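You operate a simulated robot arm through the tools that you are given. There is no shell and no other tool.

You are at the controls of a simulated two-armed robot. One attempt, no reset.

JOB
Shut the wall cupboard and give its latch about a quarter turn, till it lies level, then shut the door and bolt it.

Only the result counts: the job must be done as asked and must still hold three seconds after the hand-in. Knocking over, shifting, dropping, spilling or breaking anything else fails it.

ROBOT AND FRAMES
Two 7-joint arms with fingered hands on one trunk that stands fixed in place. Base frame: the origin is at the foot of the trunk, x ahead of it, y to its left, z up. Units: mm, degrees, N and s.
The left shoulder is at [60, 177, 975], the right one opposite. Payload 4 kg a hand.
Tool frame (each hand has its own): the origin (TCP) lies between the finger pads and is the grasp point; the fingertips stand 37 mm ahead of it; z points along the fingers, y is the line along which they close. Largest opening 124 mm; the body of the gripper starts 43 mm behind the TCP. The gripper is a hand of 3 fingers: y runs from the thumb to the fingers, the wrist lies at [-15, -108, -202] in the tool frame, and closing takes about 1.5 s.
Orientation is that of the tool frame in the base frame, as a unit quaternion [w, x, y, z]. With the fingers straight down and the wrist toward the robot, the tool's x, y and z point along [0, 1, 0], [1, 0, 0] and [0, 0, -1] of the base frame.

CONTROLS
- The arms move only by the tool jog_arm. It takes "left_commands", "right_commands" or both (then of equal length, played together; a hand with none holds still); each is one flat list of numbers, 6 for each row, row after row: the shift along the tool's x, y, z in units of 30 mm (1.0 is 30 mm), then the turn, a rotation vector about the tool's x, y, z in units of 6 degrees (1.0 is 6 degrees). In form: [dx, dy, dz, ax, ay, az, dx, dy, dz, ax, ay, az, ...]. A call has 1 to 20 rows; each row shifts and turns the commanded pose from where the row before left it, along the tool's axes as they then stand. "left_fingers" and "right_fingers" are, for a hand that has rows, the finger opening in mm, from 0 to 124, set as the call begins (left out, the last holds). A call with a number of a shift or a turn outside -1 to 1 is refused whole. Each row takes 0.2 s and may step no farther than 50 mm and 8.6 degrees from the row before; otherwise, or with a gripper value out of range, the whole call is refused. Where a pose cannot be reached the arm comes as near as it can. A force on the tool above 90 N (or 10 N above the force at the start of the call, whichever is more), or a blocked arm, ends the call early, and 0.2 s more pass. Each finger travels about 72 mm/s and halts on what it meets, pressing with about 27 N; the grip force reading is that of the motor and also rises with nothing between the fingers. The clock runs only during rows and for 0.2 s after the last one: add rows that do not move to give the fingers time. The reply holds the time, the measured pose of the TCP, the force on the tool along the base axes, the opening and the grip force, in the units named above and with some noise, with the torque about the TCP (base axes, N m) and any sound that the robot's microphone picked up.
- Cameras (640 x 400 px; columns grow to the right, rows downward): "scene" is now at [44.5, 51.3, 1640]; the picture's right is [0.56, -0.83, 0.00], its down [-0.44, -0.30, -0.85] and it looks along [0.70, 0.48, -0.53] (base axes); focal length 361 px, centre (320, 200). "left" rides on the left gripper at [-64, -76, -137] in its tool frame; the picture's right is [-0.84, -0.26, 0.48], its down [0.48, -0.76, 0.43] and it looks along [0.26, 0.60, 0.76] (tool axes); focal length 256 px, centre (320, 200). "right" rides on the right gripper at [64, -76, -136] in its tool frame; the picture's right is [-0.84, 0.26, -0.48], its down [-0.48, -0.76, 0.43] and it looks along [-0.26, 0.60, 0.76] (tool axes); focal length 256 px, centre (320, 200). There is no depth. A picture from a camera that has moved, and an enlarged one, comes with that camera's place and axes in the base frame and with its lens.
- grab_frame(camera): a new picture of that camera. The clock stands still meanwhile.
- raise_lower(by): slides the trunk up (or, below 0, down) by that many mm; the arms and the scene camera ride with it, the base frame stays. It gives what a move gives, with no picture.
- set_grasp(shape, hand): the hand has 3 fingers and takes this shape, open, in about a second: jaw (thumb against the fingers, like two jaws); tri (thumb and two fingers); tip (a fingertip pinch); poke (one finger out to press); point (the index stretched); flat (the hand flat); cup (the hand cupped); fist (a fist). The gripper value then closes the fingers along that shape, each until it touches; the sizes above hold for jaw. It gives what a move gives, with no picture.
- pan_tilt(pan, tilt): turns the head with the scene camera to pan (to the left, within 86 degrees either way) and tilt (down, from -29 to 69), counted from straight ahead of the robot. It gives what a move gives.
- zoom(camera, box): a new picture of the part [left, top, right, bottom] of that camera's present view, enlarged. The clock stands still meanwhile.
- close_job(): hands the job in; it is judged then, once.

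Nothing tells you positions but the pictures and the camera data. Unless the task says otherwise, let go and move clear before handing in.

The tools are called after "Emit:" as name(argument=value, ...) on one line, values as JSON. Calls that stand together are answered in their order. jog_arm: Moves the arms, as the interface text tells. Its arguments: {"type":"object","properties":{"left_commands":{"type":"array","items":{"type":"number"}},"left_fingers":{"type":"number"},"right_commands":{"type":"array","items":{"type":"number"}},"right_fingers":{"type":"number"}},"required":[]} The other tools are called the same way: raise_lower (by) slides the trunk up or down; set_grasp (shape, hand) gives the hand a shape; pan_tilt (pan, tilt) turns the head that bears the scene camera; grab_frame (camera) takes a picture; zoom (camera, box) takes an enlarged picture of a part of a camera's view; close_job () hands the job in.

At the start:

```text
clock: 0.0
left_position: [396.1, 441.4, 1408.9]
left_orientation: [0.0, 0.707, 0.707, 0.0]
left_wrist_force: [-0.6, 0.3, 0.0]
left_torque: [0.03, -0.02, 0.03]
left_finger_gap: 123.7
left_grip_force: 0.1
left_shape: jaw
right_position: [553.6, 39.6, 1367.7]
right_orientation: [0.001, 0.707, 0.708, -0.001]
right_wrist_force: [-0.3, 0.2, 0.0]
right_torque: [0.0, 0.01, 0.0]
right_finger_gap: 123.7
right_grip_force: 0.1
right_shape: jaw
trunk travel left (down, up): [-500.0, 90.0]
head pan, tilt: [34.3, 32.3]
```

scene: 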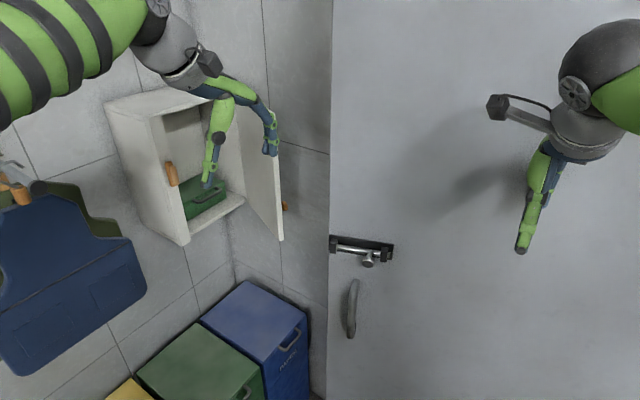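
right: 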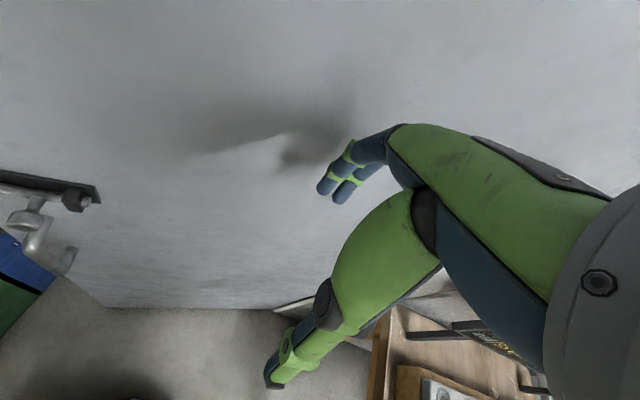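
left: 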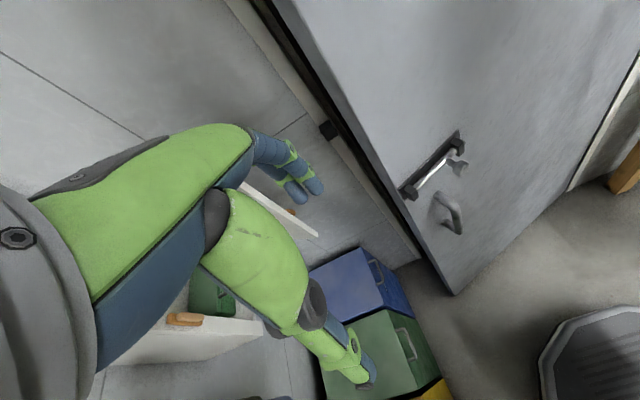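

I see a small white wall cupboard with its door open toward the right, an orange latch on its frame, and a big grey door with a sliding bolt and a pull handle standing ajar. I'll look closer before moving anything.

Emit:
zoom(camera="scene", box=[90, 70, 330, 260])

Emit:
zoom(camera="scene", box=[280, 200, 440, 360])

Emit:
zoom(camera="left", box=[240, 60, 520, 300])

Emit:
zoom(camera="right", box=[0, 140, 160, 300])

```text
2.11 times, centred on (210, 165) of scene
camera zoom: at [44.5, 51.3, 1640.0], right [0.56, -0.83, 0.0], down [-0.44, -0.3, -0.85], along [0.7, 0.48, -0.53], focal length 760 px, centre (552, 274)
```

zoom: 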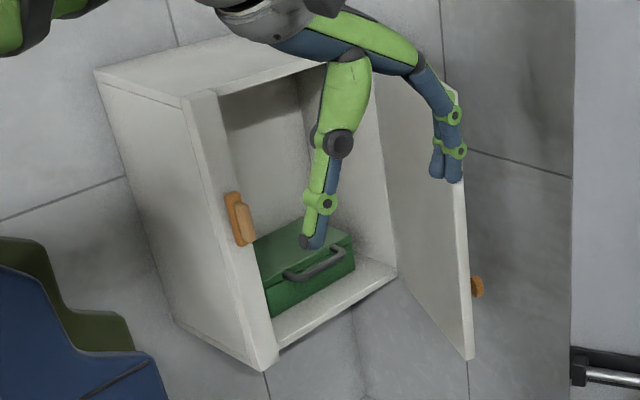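

```text
2.50 times, centred on (360, 280) of scene
camera zoom: at [44.5, 51.3, 1640.0], right [0.56, -0.83, 0.0], down [-0.44, -0.3, -0.85], along [0.7, 0.48, -0.53], focal length 902 px, centre (220, 0)
```

zoom: 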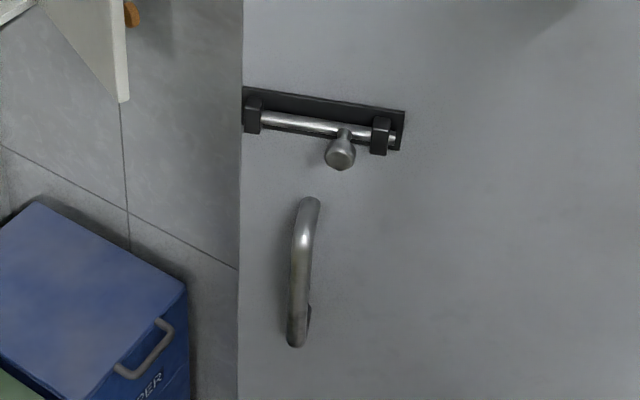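

```text
1.67 times, centred on (380, 180) of left
camera zoom: at [320.4, 379.5, 1545.3], right [-0.26, -0.84, -0.48], down [-0.76, 0.48, -0.43], along [0.6, 0.26, -0.76], focal length 427 px, centre (220, 233)
```

zoom: 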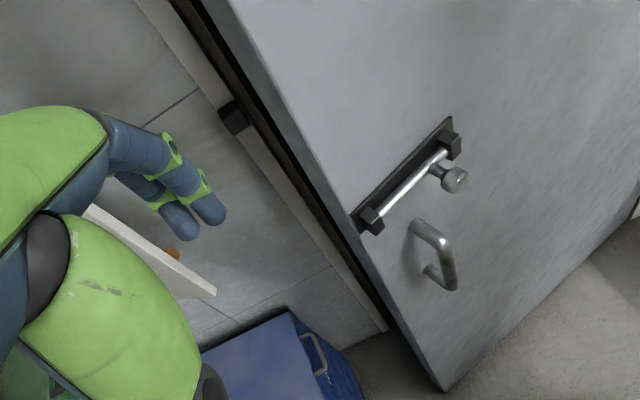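

```text
2.50 times, centred on (80, 220) of right
camera zoom: at [475.1, 102.6, 1504.6], right [0.26, -0.84, 0.48], down [-0.76, -0.48, -0.43], along [0.6, -0.25, -0.76], focal length 640 px, centre (920, 150)
```

zoom: 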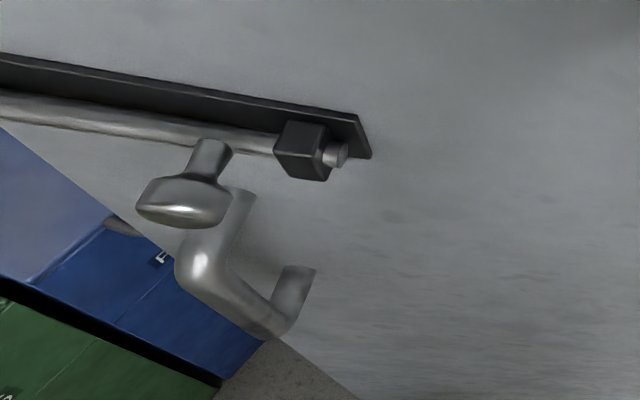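

The cupboard appears to hang on the left wall (front facing -y, near x≈500–760, y≈840, z≈980–1380), with the orange turn-latch at about (505, 824, 1204). The grey door is ajar by about 19°, its bolt knob near (541, 275, 1157) and its keeper near (787, 439, 1158). I'll turn the head to see more.

Emit:
pan_tilt(pan=55, tilt=25)

Emit:
grab_frame(camera="scene")

Emit:
pan_tilt(pan=0, tilt=35)

Emit:
grab_frame(camera="scene")

Emit:
pan_tilt(pan=50, tilt=60)

Emit:
grab_frame(camera="scene")

```text
clock: 0.8
left_position: [396.1, 441.7, 1409.5]
left_orientation: [0.0, 0.707, 0.707, 0.0]
left_wrist_force: [0.3, 0.4, -0.3]
left_torque: [-0.02, 0.0, 0.0]
left_finger_gap: 123.7
left_grip_force: 0.0
left_shape: jaw
right_position: [552.5, 39.5, 1367.6]
right_orientation: [0.0, 0.706, 0.708, 0.0]
right_wrist_force: [0.9, -0.2, -0.6]
right_torque: [0.02, 0.02, -0.01]
right_finger_gap: 123.4
right_grip_force: 0.1
right_shape: jaw
trunk travel left (down, up): [-500.0, 90.0]
head pan, tilt: [55.0, 25.0]
```

```text
taken
camera scene: at [23.5, 76.3, 1651.5], right [0.82, -0.57, 0.0], down [-0.24, -0.35, -0.91], along [0.52, 0.74, -0.42], focal length 361 px, centre (320, 200)
```

scene: 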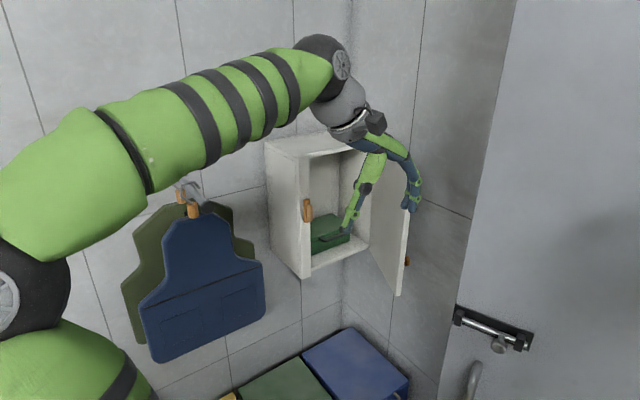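

```text
clock: 2.1
left_position: [395.3, 442.8, 1408.7]
left_orientation: [0.0, 0.708, 0.707, 0.0]
left_wrist_force: [0.4, -0.4, -0.7]
left_torque: [0.02, 0.0, 0.0]
left_finger_gap: 123.7
left_grip_force: 0.1
left_shape: jaw
right_position: [551.7, 38.8, 1369.3]
right_orientation: [0.0, 0.706, 0.709, 0.0]
right_wrist_force: [0.5, 0.4, 1.0]
right_torque: [0.02, -0.01, 0.03]
right_finger_gap: 123.7
right_grip_force: 0.1
right_shape: jaw
trunk travel left (down, up): [-500.0, 90.0]
head pan, tilt: [0.0, 35.0]
```

```text
taken
camera scene: at [58.7, 1.0, 1635.8], right [0.0, -1.0, 0.0], down [-0.57, 0.0, -0.82], along [0.82, 0.0, -0.57], focal length 361 px, centre (320, 200)
```

scene: 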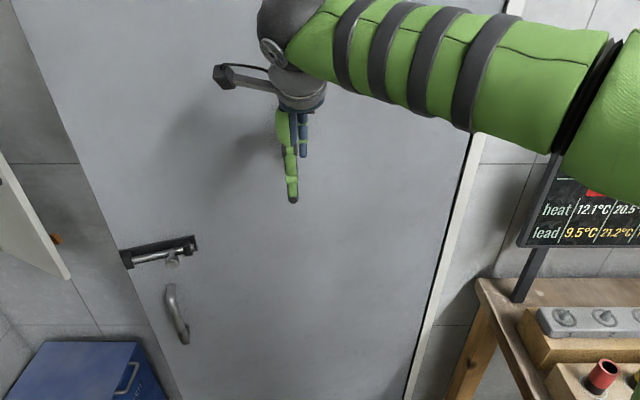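

```text
clock: 3.3
left_position: [395.8, 443.0, 1408.9]
left_orientation: [0.001, 0.707, 0.708, 0.0]
left_wrist_force: [0.0, 0.7, -0.1]
left_torque: [0.01, 0.01, -0.01]
left_finger_gap: 123.6
left_grip_force: 0.0
left_shape: jaw
right_position: [552.1, 39.4, 1367.1]
right_orientation: [0.0, 0.706, 0.708, -0.001]
right_wrist_force: [0.4, 0.0, 0.1]
right_torque: [-0.02, 0.03, 0.0]
right_finger_gap: 123.7
right_grip_force: 0.1
right_shape: jaw
trunk travel left (down, up): [-500.0, 90.0]
head pan, tilt: [50.0, 60.0]
```

```text
taken
camera scene: at [13.5, 51.9, 1601.5], right [0.77, -0.64, 0.0], down [-0.56, -0.66, -0.5], along [0.32, 0.38, -0.87], focal length 361 px, centre (320, 200)
```

scene: 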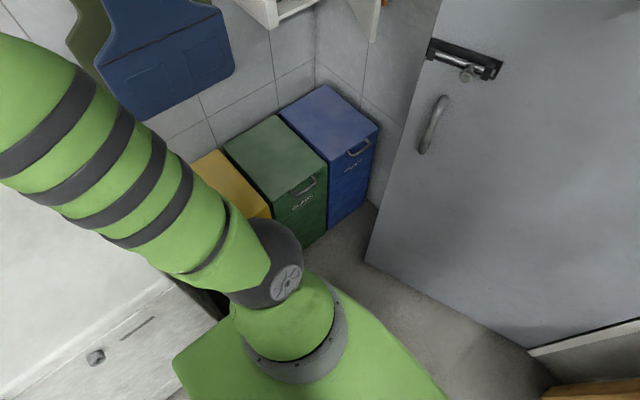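

The cupboard door is hinged on its far side (+x) and stands open about 70–75°. I'll move the left hand a little out and start turning it from pointing down to pointing toward the cupboard.

Emit:
pan_tilt(pan=50, tilt=28)

Emit:
jog_arm(left_commands=[1, 0.2, 0, 0, 0, 0, 1, 0.2, 0, 0, 0, 0, 1, 0.2, 0, 0, 0, 0, 0, 0, 0, 0, 1, 0, 0, 0, 0, 0, 1, 0, 0, 0, 0, 0, 1, 0, 0, 0, 0, 0, 1, 0, 0, 0, 0, 0, 1, 0, 0, 0, 0, 0, 1, 0, 0, 0, 0, 0, 1, 0, 0, 0, 0, 0, 0, 0])

Emit:
grab_frame(camera="scene")

Emit:
grab_frame(camera="left")

```text
clock: 4.2
left_position: [396.2, 441.7, 1409.4]
left_orientation: [0.0, 0.707, 0.707, -0.001]
left_wrist_force: [-0.8, -0.4, -0.2]
left_torque: [0.01, -0.02, 0.01]
left_finger_gap: 123.6
left_grip_force: 0.0
left_shape: jaw
right_position: [553.0, 38.6, 1368.3]
right_orientation: [0.0, 0.707, 0.708, 0.0]
right_wrist_force: [0.1, -0.1, 0.7]
right_torque: [0.02, 0.02, 0.0]
right_finger_gap: 123.8
right_grip_force: 0.0
right_shape: jaw
trunk travel left (down, up): [-500.0, 90.0]
head pan, tilt: [50.0, 28.0]
```

```text
clock: 6.6
left_position: [413.6, 532.6, 1409.9]
left_orientation: [-0.253, 0.661, 0.66, 0.253]
left_wrist_force: [0.6, 0.1, 0.5]
left_torque: [0.0, 0.0, -0.02]
left_finger_gap: 123.6
left_grip_force: 0.1
left_shape: jaw
right_position: [552.8, 40.4, 1369.5]
right_orientation: [0.0, 0.707, 0.708, 0.0]
right_wrist_force: [-0.5, -0.5, -0.1]
right_torque: [-0.02, 0.01, 0.02]
right_finger_gap: 123.4
right_grip_force: 0.1
right_shape: jaw
trunk travel left (down, up): [-500.0, 90.0]
head pan, tilt: [50.0, 28.0]
```

```text
taken
camera scene: at [29.2, 71.0, 1646.7], right [0.77, -0.64, 0.0], down [-0.3, -0.36, -0.88], along [0.57, 0.68, -0.47], focal length 361 px, centre (320, 200)
```

scene: 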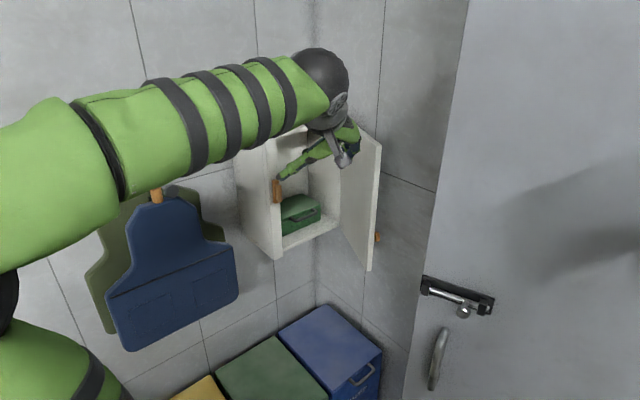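

```text
taken
camera left: at [338.5, 395.0, 1467.7], right [-0.26, -0.3, -0.92], down [-0.76, 0.65, 0.0], along [0.6, 0.7, -0.39], focal length 256 px, centre (320, 200)
```

left: 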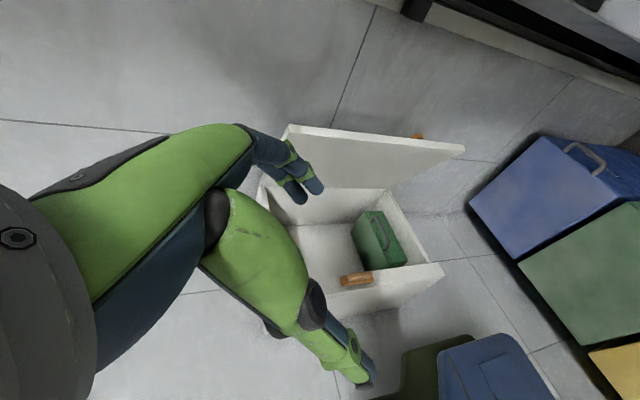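

The left camera now looks straight into the cupboard: door at the top of the picture, latch on the near stile. I'll zoom for precise triangulation.

Emit:
zoom(camera="left", box=[260, 110, 480, 330])

Emit:
zoom(camera="scene", box=[230, 110, 400, 280])

```text
1.82 times, centred on (370, 220) of left
camera zoom: at [338.5, 395.0, 1467.7], right [-0.26, -0.3, -0.92], down [-0.76, 0.65, 0.0], along [0.6, 0.7, -0.39], focal length 465 px, centre (229, 164)
```

zoom: 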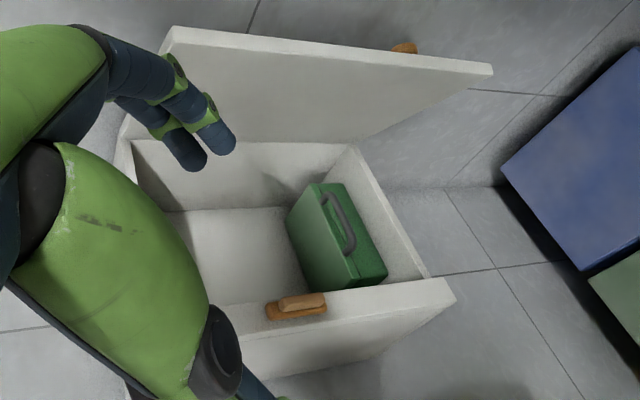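

```text
2.35 times, centred on (315, 195) of scene
camera zoom: at [29.2, 71.0, 1646.7], right [0.77, -0.64, 0.0], down [-0.3, -0.36, -0.88], along [0.57, 0.68, -0.47], focal length 849 px, centre (332, 212)
```

zoom: 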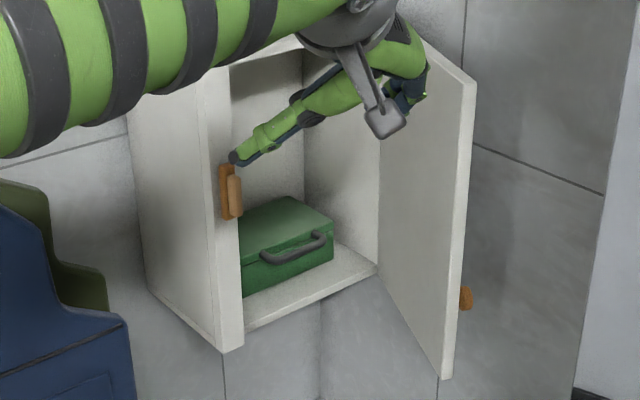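

Estimates: cupboard door free edge near (692, 632), z from 970 to 1335; hinge near (760, 840); latch pivot near (510, 840, 1193); closed edge of the door about x≈530. I'll finish turning the left hand level and yaw it 45° between +x and +y.

Emit:
jog_arm(left_commands=[0, 0, 0, 0, 1, 0, 0, 0, 0, 0, 1, 0, 0, 0, 0, 0, 1, 0, 0, 0, 0, 0, 1, 0, 0, 0, 0, 0, 1, 0, 0, 0, 0, 0, 1, 0, 0, 0, 0, 0, 1, 0, 0, 0, 0, 0, 1, 0, 0, 0, 0, -1, 0, 0, 0, 0, 0, -1, 0, 0, 0, 0, 0, -1, 0, 0, 0, 0, 0, -1, 0, 0, 0, 0, 0, -1, 0, 0, 0, 0, 0, -1, 0, 0, 0, 0, 0, -1, 0, 0, 0, 0, 0, -0.5, 0, 0])

Emit:
grab_frame(camera="scene")

Emit:
grab_frame(camera="left")

```text
clock: 10.0
left_position: [413.3, 531.2, 1409.5]
left_orientation: [-0.269, 0.654, 0.269, 0.654]
left_wrist_force: [0.7, -0.7, -0.2]
left_torque: [-0.03, -0.01, 0.03]
left_finger_gap: 123.5
left_grip_force: 0.1
left_shape: jaw
right_position: [551.7, 40.0, 1368.6]
right_orientation: [0.0, 0.708, 0.706, 0.0]
right_wrist_force: [-0.3, 0.1, -0.1]
right_torque: [0.01, 0.04, 0.02]
right_finger_gap: 123.7
right_grip_force: 0.2
right_shape: jaw
trunk travel left (down, up): [-500.0, 90.0]
head pan, tilt: [50.0, 28.0]
```

```text
taken
camera scene: at [29.1, 70.9, 1646.7], right [0.77, -0.64, 0.0], down [-0.3, -0.36, -0.88], along [0.57, 0.68, -0.47], focal length 361 px, centre (320, 200)
```

scene: 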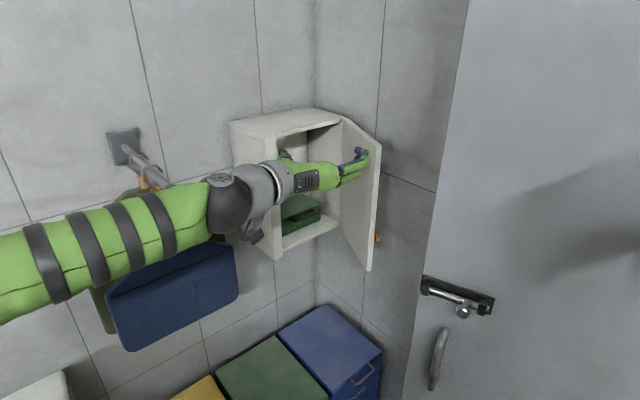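

```text
taken
camera left: at [263.3, 490.5, 1344.9], right [0.16, 0.52, -0.84], down [-0.23, 0.84, 0.48], along [0.96, 0.11, 0.26], focal length 256 px, centre (320, 200)
```

left: 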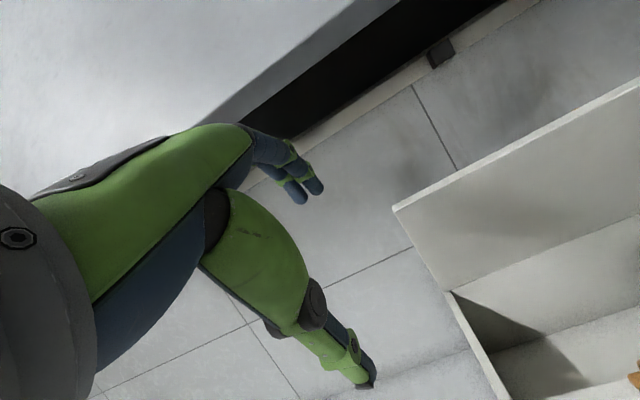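

The hand is level, yawed 45°. The edge of the cupboard door triangulates better to about (670, 613). I'll move to a staging point in front of it at z≈1220.

Emit:
jog_arm(left_commands=[-0.9, 0.6, 0.39, 0, 0, 0, -0.9, 0.6, 0.39, 0, 0, 0, -0.9, 0.6, 0.39, 0, 0, 0, -0.9, 0.6, 0.39, 0, 0, 0, -0.9, 0.6, 0.39, 0, 0, 0, -0.9, 0.6, 0.39, 0, 0, 0, -0.9, 0.6, 0.39, 0, 0, 0, 0, 0, 0, 0, 0, 0])

Emit:
grab_frame(camera="scene")

Emit:
grab_frame(camera="left")

```text
clock: 11.8
left_position: [562.4, 501.8, 1219.1]
left_orientation: [-0.271, 0.652, 0.271, 0.654]
left_wrist_force: [1.5, 0.1, -0.7]
left_torque: [0.02, 0.01, 0.0]
left_finger_gap: 123.8
left_grip_force: 0.1
left_shape: jaw
right_position: [553.2, 39.3, 1368.0]
right_orientation: [0.0, 0.707, 0.707, 0.0]
right_wrist_force: [0.5, 0.7, 0.9]
right_torque: [-0.02, 0.03, 0.0]
right_finger_gap: 123.6
right_grip_force: 0.0
right_shape: jaw
trunk travel left (down, up): [-500.0, 90.0]
head pan, tilt: [50.0, 28.0]
```

```text
taken
camera scene: at [28.9, 70.6, 1646.7], right [0.77, -0.64, 0.0], down [-0.3, -0.36, -0.88], along [0.57, 0.68, -0.47], focal length 361 px, centre (320, 200)
```

scene: 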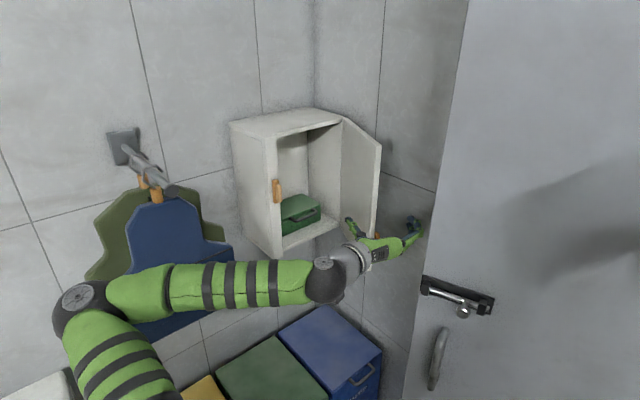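

```text
taken
camera left: at [412.1, 459.2, 1156.1], right [0.16, 0.52, -0.84], down [-0.23, 0.84, 0.48], along [0.96, 0.12, 0.26], focal length 256 px, centre (320, 200)
```

left: 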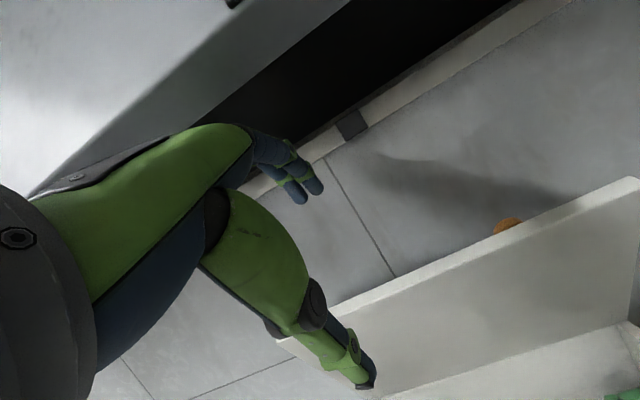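

Emit:
zoom(camera="scene", box=[220, 100, 440, 300])

Emit:
zoom(camera="left", box=[220, 100, 640, 400])

```text
2.00 times, centred on (330, 200) of scene
camera zoom: at [28.9, 70.6, 1646.7], right [0.77, -0.64, 0.0], down [-0.3, -0.36, -0.88], along [0.57, 0.68, -0.47], focal length 722 px, centre (300, 200)
```

zoom: 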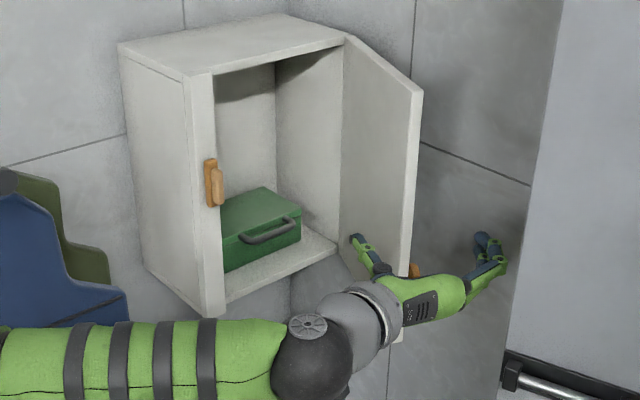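

```text
1.33 times, centred on (430, 250) of left
camera zoom: at [412.1, 459.2, 1156.1], right [0.16, 0.52, -0.84], down [-0.23, 0.84, 0.48], along [0.96, 0.12, 0.26], focal length 341 px, centre (173, 133)
```

zoom: 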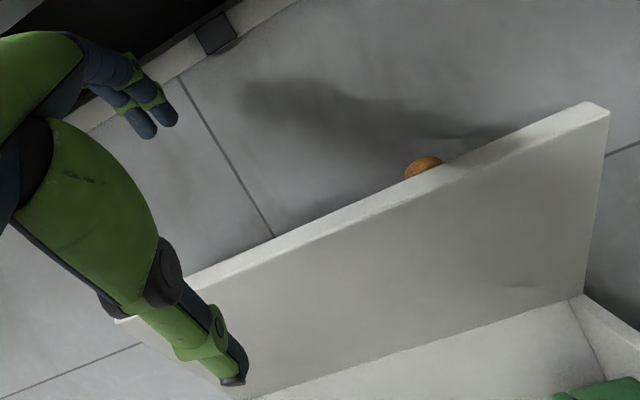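

The edge (677, 616) is laterally centred between thumb and fingers now, 160 mm ahead. I'll advance to straddle it.

Emit:
jog_arm(left_commands=[0, 0, 0.9, 0, 0, 0, 0, 0, 0.9, 0, 0, 0, 0, 0, 0.9, 0, 0, 0, 0, 0, 0.8, 0, 0, 0, 0, 0, 0.6, 0, 0, 0, 0, 0, 0.6, 0, 0, 0, 0, 0, 0.5, 0, 0, 0, 0, 0, 0, 0, 0, 0])

Emit:
zoom(camera="scene", box=[220, 100, 440, 300])

Emit:
grab_frame(camera="left")

```text
clock: 13.6
left_position: [671.0, 611.8, 1219.8]
left_orientation: [-0.271, 0.654, 0.271, 0.653]
left_wrist_force: [0.4, -0.1, 1.0]
left_torque: [0.01, 0.02, 0.0]
left_finger_gap: 123.8
left_grip_force: 0.1
left_shape: jaw
right_position: [553.0, 39.6, 1369.2]
right_orientation: [0.0, 0.707, 0.708, 0.0]
right_wrist_force: [-0.3, -0.1, 0.0]
right_torque: [0.02, 0.01, 0.0]
right_finger_gap: 123.6
right_grip_force: 0.0
right_shape: jaw
trunk travel left (down, up): [-500.0, 90.0]
head pan, tilt: [50.0, 28.0]
```

```text
2.00 times, centred on (330, 200) of scene
camera zoom: at [29.2, 70.8, 1646.7], right [0.77, -0.64, 0.0], down [-0.3, -0.36, -0.88], along [0.57, 0.68, -0.47], focal length 722 px, centre (300, 200)
```

zoom: 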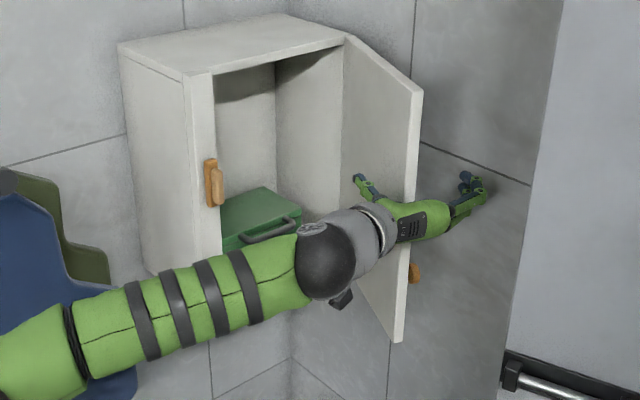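

```text
taken
camera left: at [522.2, 569.7, 1156.7], right [0.16, 0.52, -0.84], down [-0.23, 0.84, 0.48], along [0.96, 0.12, 0.26], focal length 256 px, centre (320, 200)
```

left: 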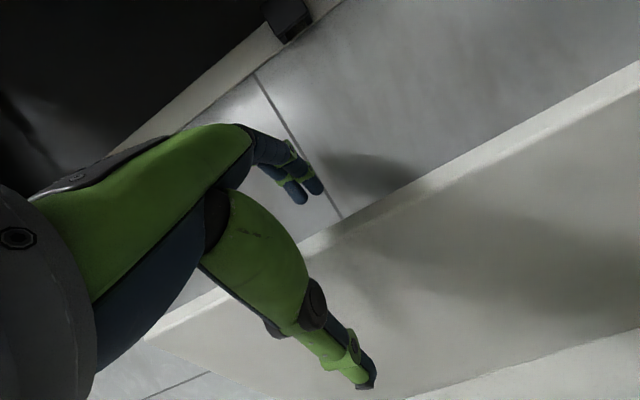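

The hand straddles the door edge. I'll narrow the fingers to 60 mm and sweep the door part-way closed.

Emit:
jog_arm(left_commands=[0, 0, 0, 0, 0, 0, 0, 0, 0, 0, 0, 0, 0, 0, 0, 0, 0, 0, 0, -0.5, -0.15, 0, 0, 0, 0, -0.5, -0.15, 0, 0, 0, 0, -0.5, -0.15, 0, 0, 0, 0, -0.5, -0.1, 0, 0, 0, 0, -0.5, -0.08, 0, 0, 0, 0, -0.5, -0.05, 0, 0, 0, 0, -0.5, -0.02, 0, 0, 0, 0, 0, 0, 0, 0, 0], left_fingers=60)

Emit:
zoom(camera="scene", box=[220, 100, 440, 300])

Emit:
grab_frame(camera="left")

```text
clock: 16.0
left_position: [581.7, 670.5, 1220.0]
left_orientation: [-0.271, 0.653, 0.271, 0.653]
left_wrist_force: [0.2, 0.0, 0.1]
left_torque: [-0.01, 0.0, 0.02]
left_finger_gap: 60.5
left_grip_force: 0.1
left_shape: jaw
right_position: [553.0, 39.4, 1369.0]
right_orientation: [0.0, 0.707, 0.707, 0.001]
right_wrist_force: [0.2, 0.2, -0.4]
right_torque: [0.0, 0.01, 0.01]
right_finger_gap: 123.5
right_grip_force: 0.0
right_shape: jaw
trunk travel left (down, up): [-500.0, 90.0]
head pan, tilt: [50.0, 28.0]
```

```text
2.00 times, centred on (330, 200) of scene
camera zoom: at [29.3, 70.8, 1646.7], right [0.77, -0.64, 0.0], down [-0.3, -0.36, -0.88], along [0.57, 0.68, -0.47], focal length 722 px, centre (300, 200)
```

zoom: 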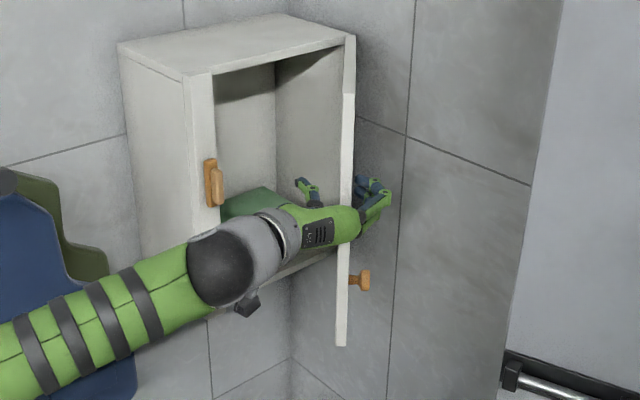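

```text
taken
camera left: at [432.0, 628.7, 1156.2], right [0.16, 0.52, -0.84], down [-0.23, 0.84, 0.48], along [0.96, 0.12, 0.26], focal length 256 px, centre (320, 200)
```

left: 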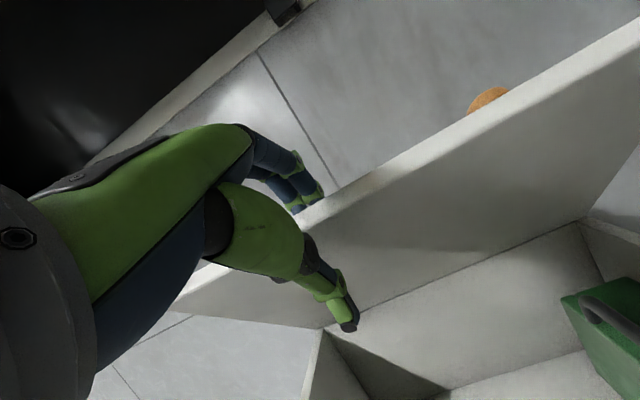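

The door moves freely and stands at about 45° now. I'll drag it a bit further to about 33°, then back out.

Emit:
jog_arm(left_commands=[0, -0.5, 0.05, 0, 0, 0, 0, -0.5, 0.05, 0, 0, 0, 0, -0.5, 0.05, 0, 0, 0, 0, -0.3, 0.05, 0, 0, 0, 0, 0, 0, 0, 0, 0, 0, 0.1, -0.8, 0, 0, 0, 0, 0, -0.8, 0, 0, 0, 0, 0, -0.8, 0, 0, 0, 0, 0, -0.8, 0, 0, 0, 0, 0, -0.8, 0, 0, 0, 0, 0, 0, 0, 0, 0])

Emit:
zoom(camera="scene", box=[220, 100, 440, 300])

Emit:
grab_frame(camera="left")

```text
clock: 18.4
left_position: [465.0, 627.9, 1220.1]
left_orientation: [-0.271, 0.653, 0.27, 0.654]
left_wrist_force: [-1.0, -0.9, 0.9]
left_torque: [-0.03, -0.02, -0.02]
left_finger_gap: 60.4
left_grip_force: 0.0
left_shape: jaw
right_position: [552.6, 39.7, 1368.5]
right_orientation: [-0.001, 0.708, 0.707, 0.0]
right_wrist_force: [-0.3, -0.4, -0.2]
right_torque: [0.02, 0.0, -0.02]
right_finger_gap: 123.7
right_grip_force: 0.1
right_shape: jaw
trunk travel left (down, up): [-500.0, 90.0]
head pan, tilt: [50.0, 28.0]
```

```text
2.00 times, centred on (330, 200) of scene
camera zoom: at [29.3, 70.9, 1646.7], right [0.77, -0.64, 0.0], down [-0.3, -0.36, -0.88], along [0.57, 0.68, -0.47], focal length 722 px, centre (300, 200)
```

zoom: 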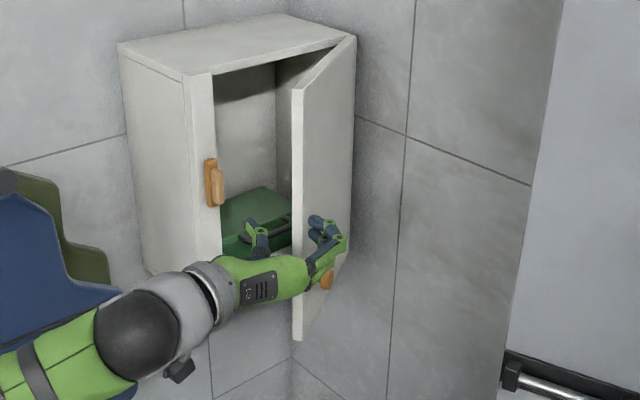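

```text
taken
camera left: at [314.9, 585.1, 1156.4], right [0.16, 0.52, -0.84], down [-0.23, 0.84, 0.48], along [0.96, 0.12, 0.26], focal length 256 px, centre (320, 200)
```

left: 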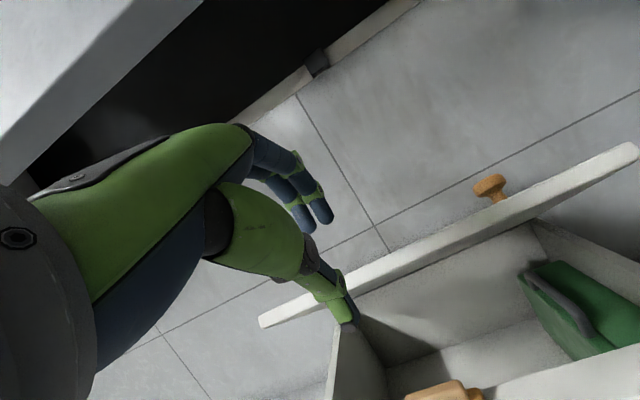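

Door is at about 33°. I'll back off, close the fingers, yaw the hand to point straight at +y and line up near x≈575 for the closing push.

Emit:
jog_arm(left_commands=[0, 0.5, -0.5, 0, 0, 0, 0, 0.5, -0.5, 0, 0, 0, 0, 0, 0, 1, 0, 0, 0, 0, 0, 1, 0, 0, 0, 0, 0, 1, 0, 0, 0, 0, 0, 1, 0, 0, 0, 0, 0, 1, 0, 0, 0, 0, 0, 1, 0, 0, 0, 0, 0, 1, 0, 0, 0, 0, 0, 0.5, 0, 0, -0.2, 0.9, 0, 0, 0, 0, -0.2, 0.9, 0, 0, 0, 0, -0.2, 0.9, 0, 0, 0, 0, -0.2, 0.9, 0, 0, 0, 0, 0, 0, 0, 0, 0, 0], left_fingers=0)

Emit:
zoom(camera="scene", box=[220, 100, 440, 300])

Emit:
grab_frame(camera="left")

```text
clock: 21.6
left_position: [571.9, 584.4, 1195.1]
left_orientation: [-0.5, 0.499, 0.5, 0.5]
left_wrist_force: [0.8, -0.6, 0.5]
left_torque: [0.01, -0.03, 0.02]
left_finger_gap: 0.0
left_grip_force: 27.3
left_shape: jaw
right_position: [552.9, 39.0, 1368.5]
right_orientation: [0.0, 0.706, 0.708, 0.0]
right_wrist_force: [-0.3, -0.2, 0.1]
right_torque: [0.0, 0.03, 0.03]
right_finger_gap: 123.9
right_grip_force: 0.0
right_shape: jaw
trunk travel left (down, up): [-500.0, 90.0]
head pan, tilt: [50.0, 28.0]
```

```text
2.00 times, centred on (330, 200) of scene
camera zoom: at [28.9, 70.7, 1646.7], right [0.77, -0.64, 0.0], down [-0.3, -0.36, -0.88], along [0.57, 0.68, -0.47], focal length 722 px, centre (300, 200)
```

zoom: 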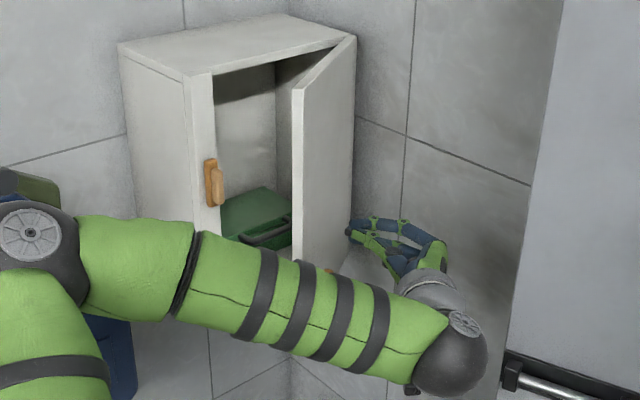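

```text
taken
camera left: at [496.6, 448.9, 1131.4], right [-0.26, 0.48, -0.84], down [-0.76, 0.43, 0.48], along [0.6, 0.76, 0.26], focal length 256 px, centre (320, 200)
```

left: 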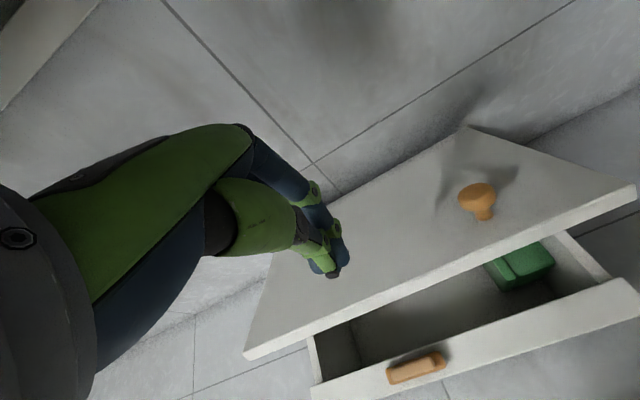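

The hand is lined up with the closed fingers facing the door panel. I'll push +y most of the way.

Emit:
jog_arm(left_commands=[0, 0, 0.8, 0, 0, 0, 0, 0, 0.8, 0, 0, 0, 0, 0, 0.8, 0, 0, 0, 0, 0, 0.6, 0, 0, 0, 0, 0, 0.6, 0, 0, 0, 0, 0, 0.6, 0, 0, 0, 0, 0, 0.6, 0, 0, 0, 0, 0, 0.6, 0, 0, 0, 0, 0, 0.6, 0, 0, 0, 0, 0, 0, 0, 0, 0])

Emit:
zoom(camera="scene", box=[220, 100, 440, 300])

Emit:
grab_frame(camera="left")

```text
clock: 23.8
left_position: [571.8, 763.0, 1196.5]
left_orientation: [0.501, -0.499, -0.501, -0.499]
left_wrist_force: [-0.8, 0.3, -0.3]
left_torque: [-0.01, 0.0, 0.0]
left_finger_gap: 0.0
left_grip_force: 26.5
left_shape: jaw
right_position: [552.9, 39.1, 1368.5]
right_orientation: [0.0, 0.707, 0.708, 0.0]
right_wrist_force: [0.1, 1.2, -0.7]
right_torque: [0.0, -0.01, 0.02]
right_finger_gap: 123.4
right_grip_force: 0.0
right_shape: jaw
trunk travel left (down, up): [-500.0, 90.0]
head pan, tilt: [50.0, 28.0]
```

```text
2.00 times, centred on (330, 200) of scene
camera zoom: at [29.3, 70.8, 1646.7], right [0.77, -0.64, 0.0], down [-0.3, -0.36, -0.88], along [0.57, 0.68, -0.47], focal length 722 px, centre (300, 200)
```

zoom: 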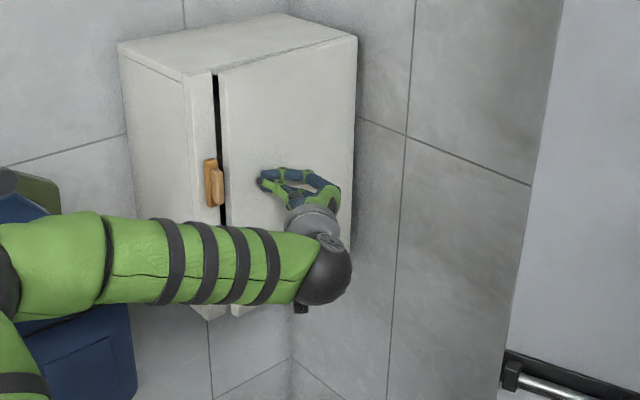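

```text
taken
camera left: at [496.9, 628.5, 1132.7], right [-0.26, 0.48, -0.84], down [-0.76, 0.43, 0.48], along [0.6, 0.76, 0.26], focal length 256 px, centre (320, 200)
```

left: 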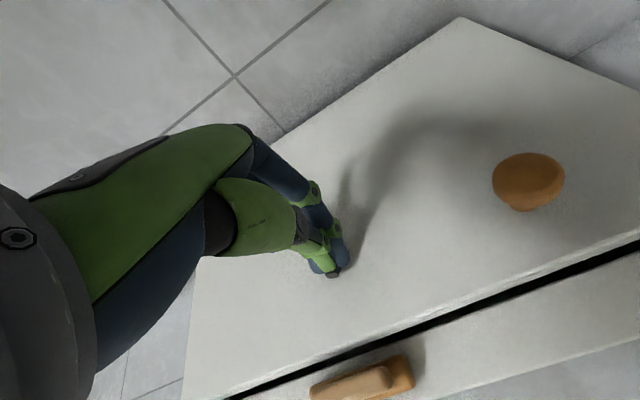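

Nearly shut; tips at about y=800. I'll push the remaining distance in small steps.

Emit:
jog_arm(left_commands=[0, 0, 0.2, 0, 0, 0, 0, 0, 0.2, 0, 0, 0, 0, 0, 0.2, 0, 0, 0, 0, 0, 0.2, 0, 0, 0, 0, 0, 0.1, 0, 0, 0, 0, 0, 0.1, 0, 0, 0, 0, 0, 0, 0, 0, 0])

Emit:
zoom(camera="scene", box=[220, 100, 380, 260])

Emit:
grab_frame(camera="left")

```text
clock: 25.4
left_position: [576.0, 785.8, 1195.2]
left_orientation: [-0.498, 0.502, 0.498, 0.501]
left_wrist_force: [-4.0, -46.6, -14.3]
left_torque: [-0.46, -0.04, 0.28]
left_finger_gap: 0.0
left_grip_force: 27.0
left_shape: jaw
right_position: [553.2, 34.4, 1367.9]
right_orientation: [-0.001, 0.708, 0.707, 0.002]
right_wrist_force: [0.1, 0.4, 0.2]
right_torque: [0.03, 0.02, -0.02]
right_finger_gap: 123.4
right_grip_force: 0.0
right_shape: jaw
trunk travel left (down, up): [-500.0, 90.0]
head pan, tilt: [50.0, 28.0]
```

```text
2.50 times, centred on (300, 180) of scene
camera zoom: at [29.5, 65.3, 1646.8], right [0.77, -0.64, 0.0], down [-0.3, -0.36, -0.88], along [0.57, 0.68, -0.47], focal length 902 px, centre (370, 250)
```

zoom: 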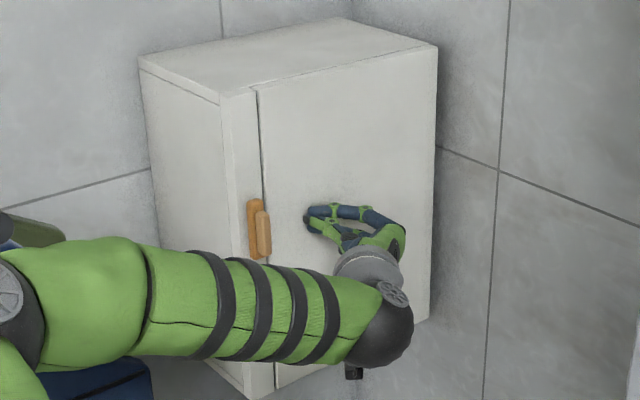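

```text
taken
camera left: at [498.9, 651.1, 1133.1], right [-0.25, 0.48, -0.84], down [-0.76, 0.44, 0.48], along [0.6, 0.76, 0.25], focal length 256 px, centre (320, 200)
```

left: 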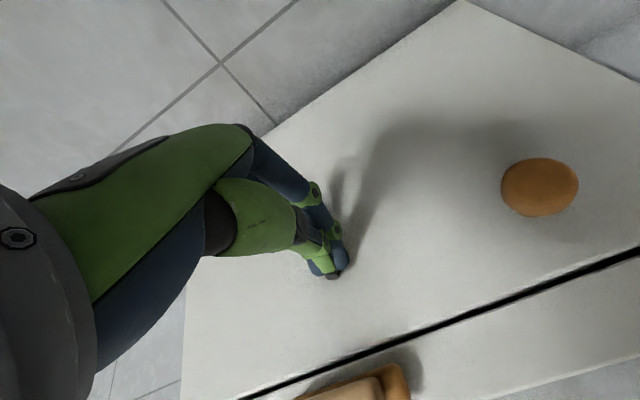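

The cupboard door is shut (contact force 46 N, face at about y≈823). The latch refines to about x≈498, z≈1207, ~74 mm long, pivoting at its middle. I'll back off, open the fingers to 70 mm and line up with the latch.

Emit:
jog_arm(left_commands=[0, 0, -0.7, 0, 0, 0, 0, 0, -0.7, 0, 0, 0, 0, 0, -0.7, 0, 0, 0, 0.1, -0.65, 0, 0, 0, 0, 0.1, -0.65, 0, 0, 0, 0, 0.1, -0.65, 0, 0, 0, 0, 0.1, -0.65, 0, 0, 0, 0, 0, 0, 0, 0, 0, 0], left_fingers=70)

Emit:
zoom(camera="scene", box=[220, 100, 380, 260])

Emit:
grab_frame(camera="left")

```text
clock: 27.2
left_position: [494.5, 728.5, 1206.6]
left_orientation: [0.5, -0.5, -0.5, -0.5]
left_wrist_force: [-0.4, -0.3, 0.6]
left_torque: [0.0, 0.0, 0.0]
left_finger_gap: 69.8
left_grip_force: 0.0
left_shape: jaw
right_position: [553.0, 38.8, 1368.8]
right_orientation: [0.0, 0.707, 0.707, -0.001]
right_wrist_force: [-0.4, 0.5, 1.0]
right_torque: [0.01, 0.01, -0.01]
right_finger_gap: 123.5
right_grip_force: 0.0
right_shape: jaw
trunk travel left (down, up): [-500.0, 90.0]
head pan, tilt: [50.0, 28.0]
```

```text
2.50 times, centred on (300, 180) of scene
camera zoom: at [29.5, 70.9, 1646.7], right [0.77, -0.64, 0.0], down [-0.3, -0.36, -0.88], along [0.57, 0.68, -0.47], focal length 902 px, centre (370, 250)
```

zoom: 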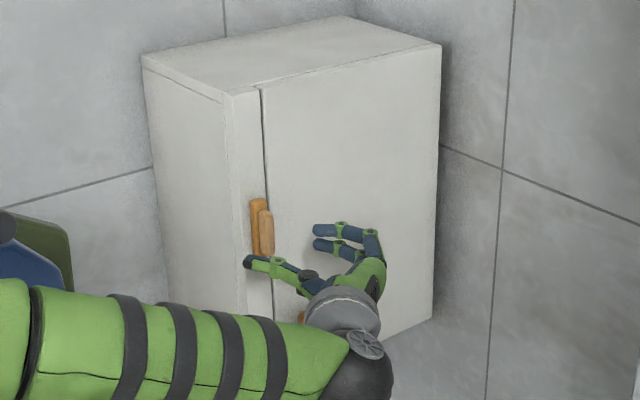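

```text
taken
camera left: at [419.1, 594.6, 1143.1], right [-0.26, 0.48, -0.84], down [-0.76, 0.43, 0.48], along [0.6, 0.76, 0.26], focal length 256 px, centre (320, 200)
```

left: 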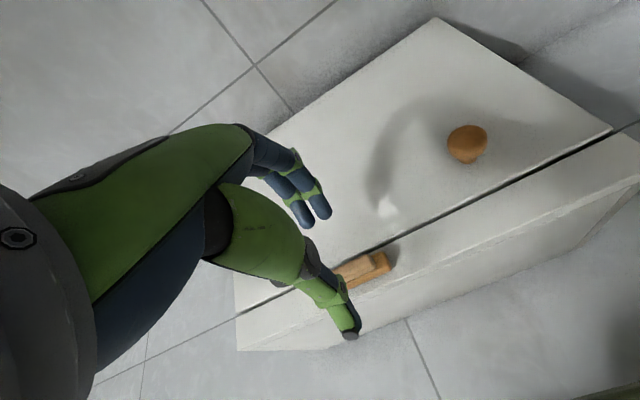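

The fingers are around the latch's position. I'll nudge to (498.5, ·, 1209), go in so the tips reach about y=812, then close on the latch grip.

Emit:
jog_arm(left_commands=[0.08, 0.13, 0.4, 0, 0, 0, 0, 0, 0.4, 0, 0, 0, 0, 0, 0.4, 0, 0, 0, 0, 0, 0.35, 0, 0, 0, 0, 0, 0, 0, 0, 0])

Emit:
zoom(camera="scene", box=[240, 140, 340, 240])

Emit:
grab_frame(camera="left")

```text
clock: 28.4
left_position: [496.2, 768.5, 1215.2]
left_orientation: [-0.5, 0.5, 0.501, 0.499]
left_wrist_force: [0.2, 0.5, -0.3]
left_torque: [-0.01, 0.01, 0.03]
left_finger_gap: 69.8
left_grip_force: 0.0
left_shape: jaw
left hand out of reach, approached as far as the arm can: row 3, 4
right_position: [553.9, 39.2, 1369.0]
right_orientation: [0.0, 0.707, 0.707, 0.0]
right_wrist_force: [-0.1, -0.1, 0.1]
right_torque: [-0.01, 0.02, -0.01]
right_finger_gap: 123.7
right_grip_force: 0.1
right_shape: jaw
trunk travel left (down, up): [-500.0, 90.0]
head pan, tilt: [50.0, 28.0]
```

```text
4.00 times, centred on (290, 190) of scene
camera zoom: at [29.2, 70.8, 1646.7], right [0.77, -0.64, 0.0], down [-0.3, -0.36, -0.88], along [0.57, 0.68, -0.47], focal length 1443 px, centre (440, 240)
```

zoom: 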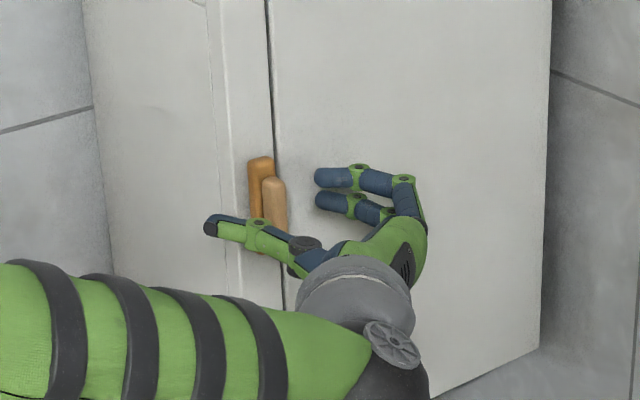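

```text
taken
camera left: at [419.5, 632.4, 1152.3], right [-0.26, 0.48, -0.84], down [-0.76, 0.43, 0.48], along [0.6, 0.76, 0.25], focal length 256 px, centre (320, 200)
```

left: 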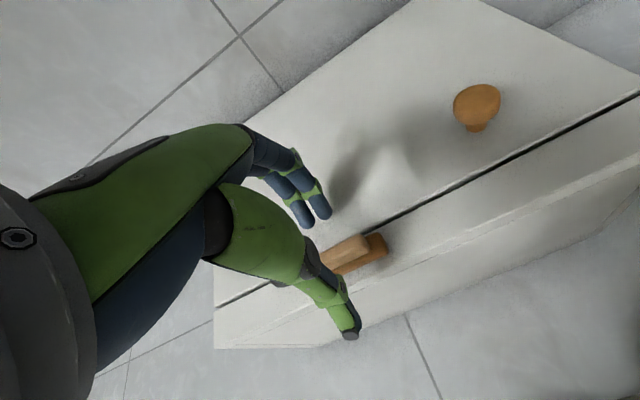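

The wrist limit stops the hand short at this yaw (y≈768). I'll back off slightly and yaw the hand 15° toward +x so the wrist needs less bend, then look again.

Emit:
jog_arm(left_commands=[0, 0, -0.7, 0, 0, 0, 0, 0, -0.7, 0, 0, 0, 0, 0, 0, -1, 0, 0, 0, 0, 0, -1, 0, 0, 0, 0, 0, -0.5, 0, 0, 0, 0, 0, 0, 0, 0])

Emit:
grab_frame(camera="scene")

Emit:
grab_frame(camera="left")

```text
clock: 29.8
left_position: [506.7, 712.4, 1214.5]
left_orientation: [-0.43, 0.561, 0.431, 0.562]
left_wrist_force: [-0.2, -1.1, -0.4]
left_torque: [0.01, 0.0, 0.02]
left_finger_gap: 70.1
left_grip_force: 0.1
left_shape: jaw
left hand out of reach, approached as far as the arm can: row 3
right_position: [553.4, 36.5, 1369.2]
right_orientation: [0.0, 0.707, 0.707, 0.0]
right_wrist_force: [0.6, -0.2, -0.6]
right_torque: [0.0, 0.02, 0.03]
right_finger_gap: 123.3
right_grip_force: 0.0
right_shape: jaw
trunk travel left (down, up): [-500.0, 90.0]
head pan, tilt: [50.0, 28.0]
```

```text
taken
camera scene: at [29.2, 69.0, 1646.9], right [0.77, -0.64, 0.0], down [-0.3, -0.36, -0.88], along [0.57, 0.68, -0.47], focal length 361 px, centre (320, 200)
```

scene: 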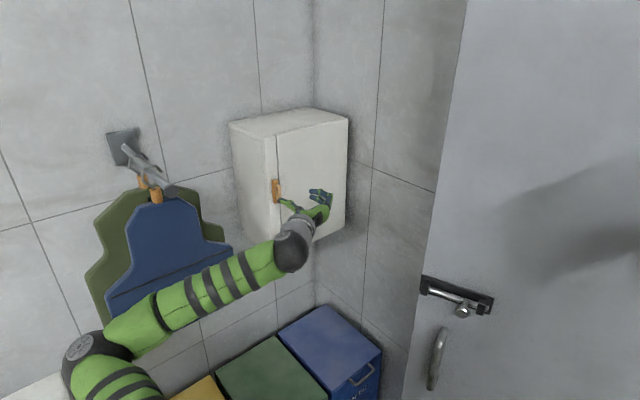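

```text
taken
camera left: at [398.9, 601.9, 1151.0], right [-0.12, 0.53, -0.84], down [-0.62, 0.62, 0.48], along [0.77, 0.58, 0.26], focal length 256 px, centre (320, 200)
```

left: 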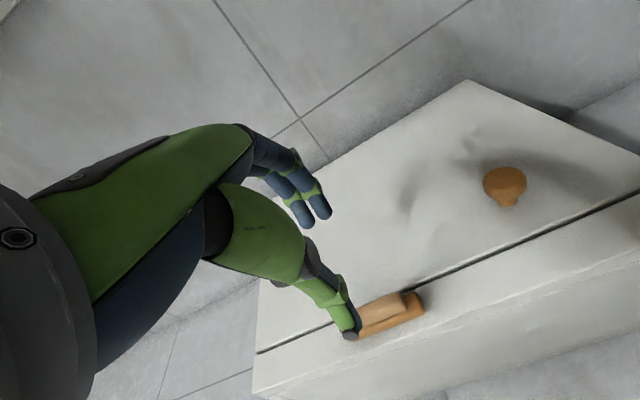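

The hand is now yawed to 75°. I'll shift sideways to centre on the latch and try going forward in this posture.

Emit:
jog_arm(left_commands=[-0.09, -0.46, 0, 0, 0, 0, -0.09, -0.46, 0, 0, 0, 0, 0, 0, 0.38, 0, 0, 0, 0, 0, 0.38, 0, 0, 0, 0, 0, 0.38, 0, 0, 0, 0, 0, 0, 0, 0, 0])

Emit:
zoom(camera="scene", box=[240, 140, 340, 240])

Emit:
grab_frame(camera="left")

```text
clock: 31.2
left_position: [489.4, 753.5, 1208.6]
left_orientation: [-0.431, 0.561, 0.431, 0.561]
left_wrist_force: [0.3, 0.2, 1.4]
left_torque: [0.01, -0.01, -0.04]
left_finger_gap: 69.7
left_grip_force: 0.0
left_shape: jaw
right_position: [552.1, 38.2, 1368.6]
right_orientation: [0.0, 0.706, 0.708, 0.0]
right_wrist_force: [-0.3, -0.7, -1.1]
right_torque: [0.02, 0.04, 0.0]
right_finger_gap: 123.5
right_grip_force: 0.0
right_shape: jaw
trunk travel left (down, up): [-500.0, 90.0]
head pan, tilt: [50.0, 28.0]
```

```text
4.00 times, centred on (290, 190) of scene
camera zoom: at [29.2, 70.8, 1646.7], right [0.77, -0.64, 0.0], down [-0.3, -0.36, -0.88], along [0.57, 0.68, -0.47], focal length 1443 px, centre (440, 240)
```

zoom: 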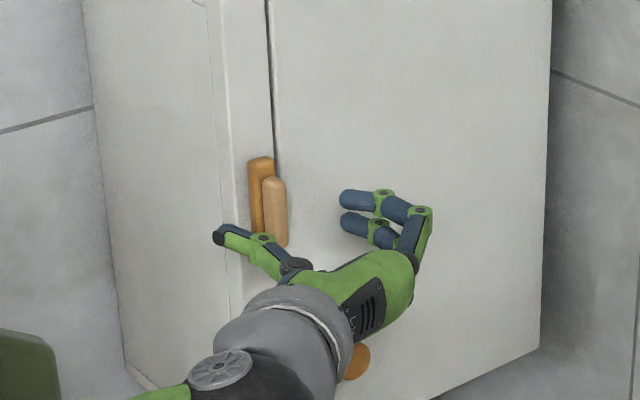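

```text
taken
camera left: at [381.2, 642.3, 1145.1], right [-0.12, 0.53, -0.84], down [-0.62, 0.62, 0.48], along [0.77, 0.58, 0.26], focal length 256 px, centre (320, 200)
```

left: 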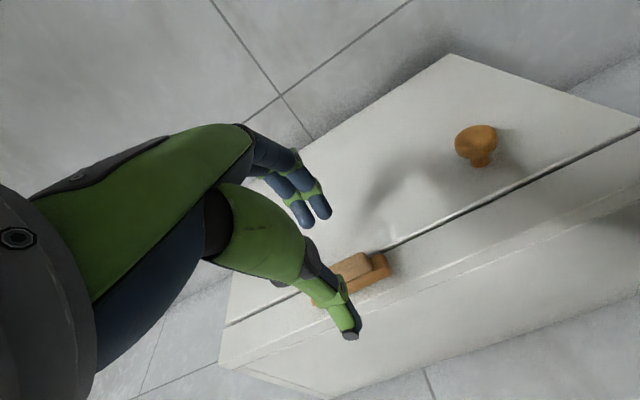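

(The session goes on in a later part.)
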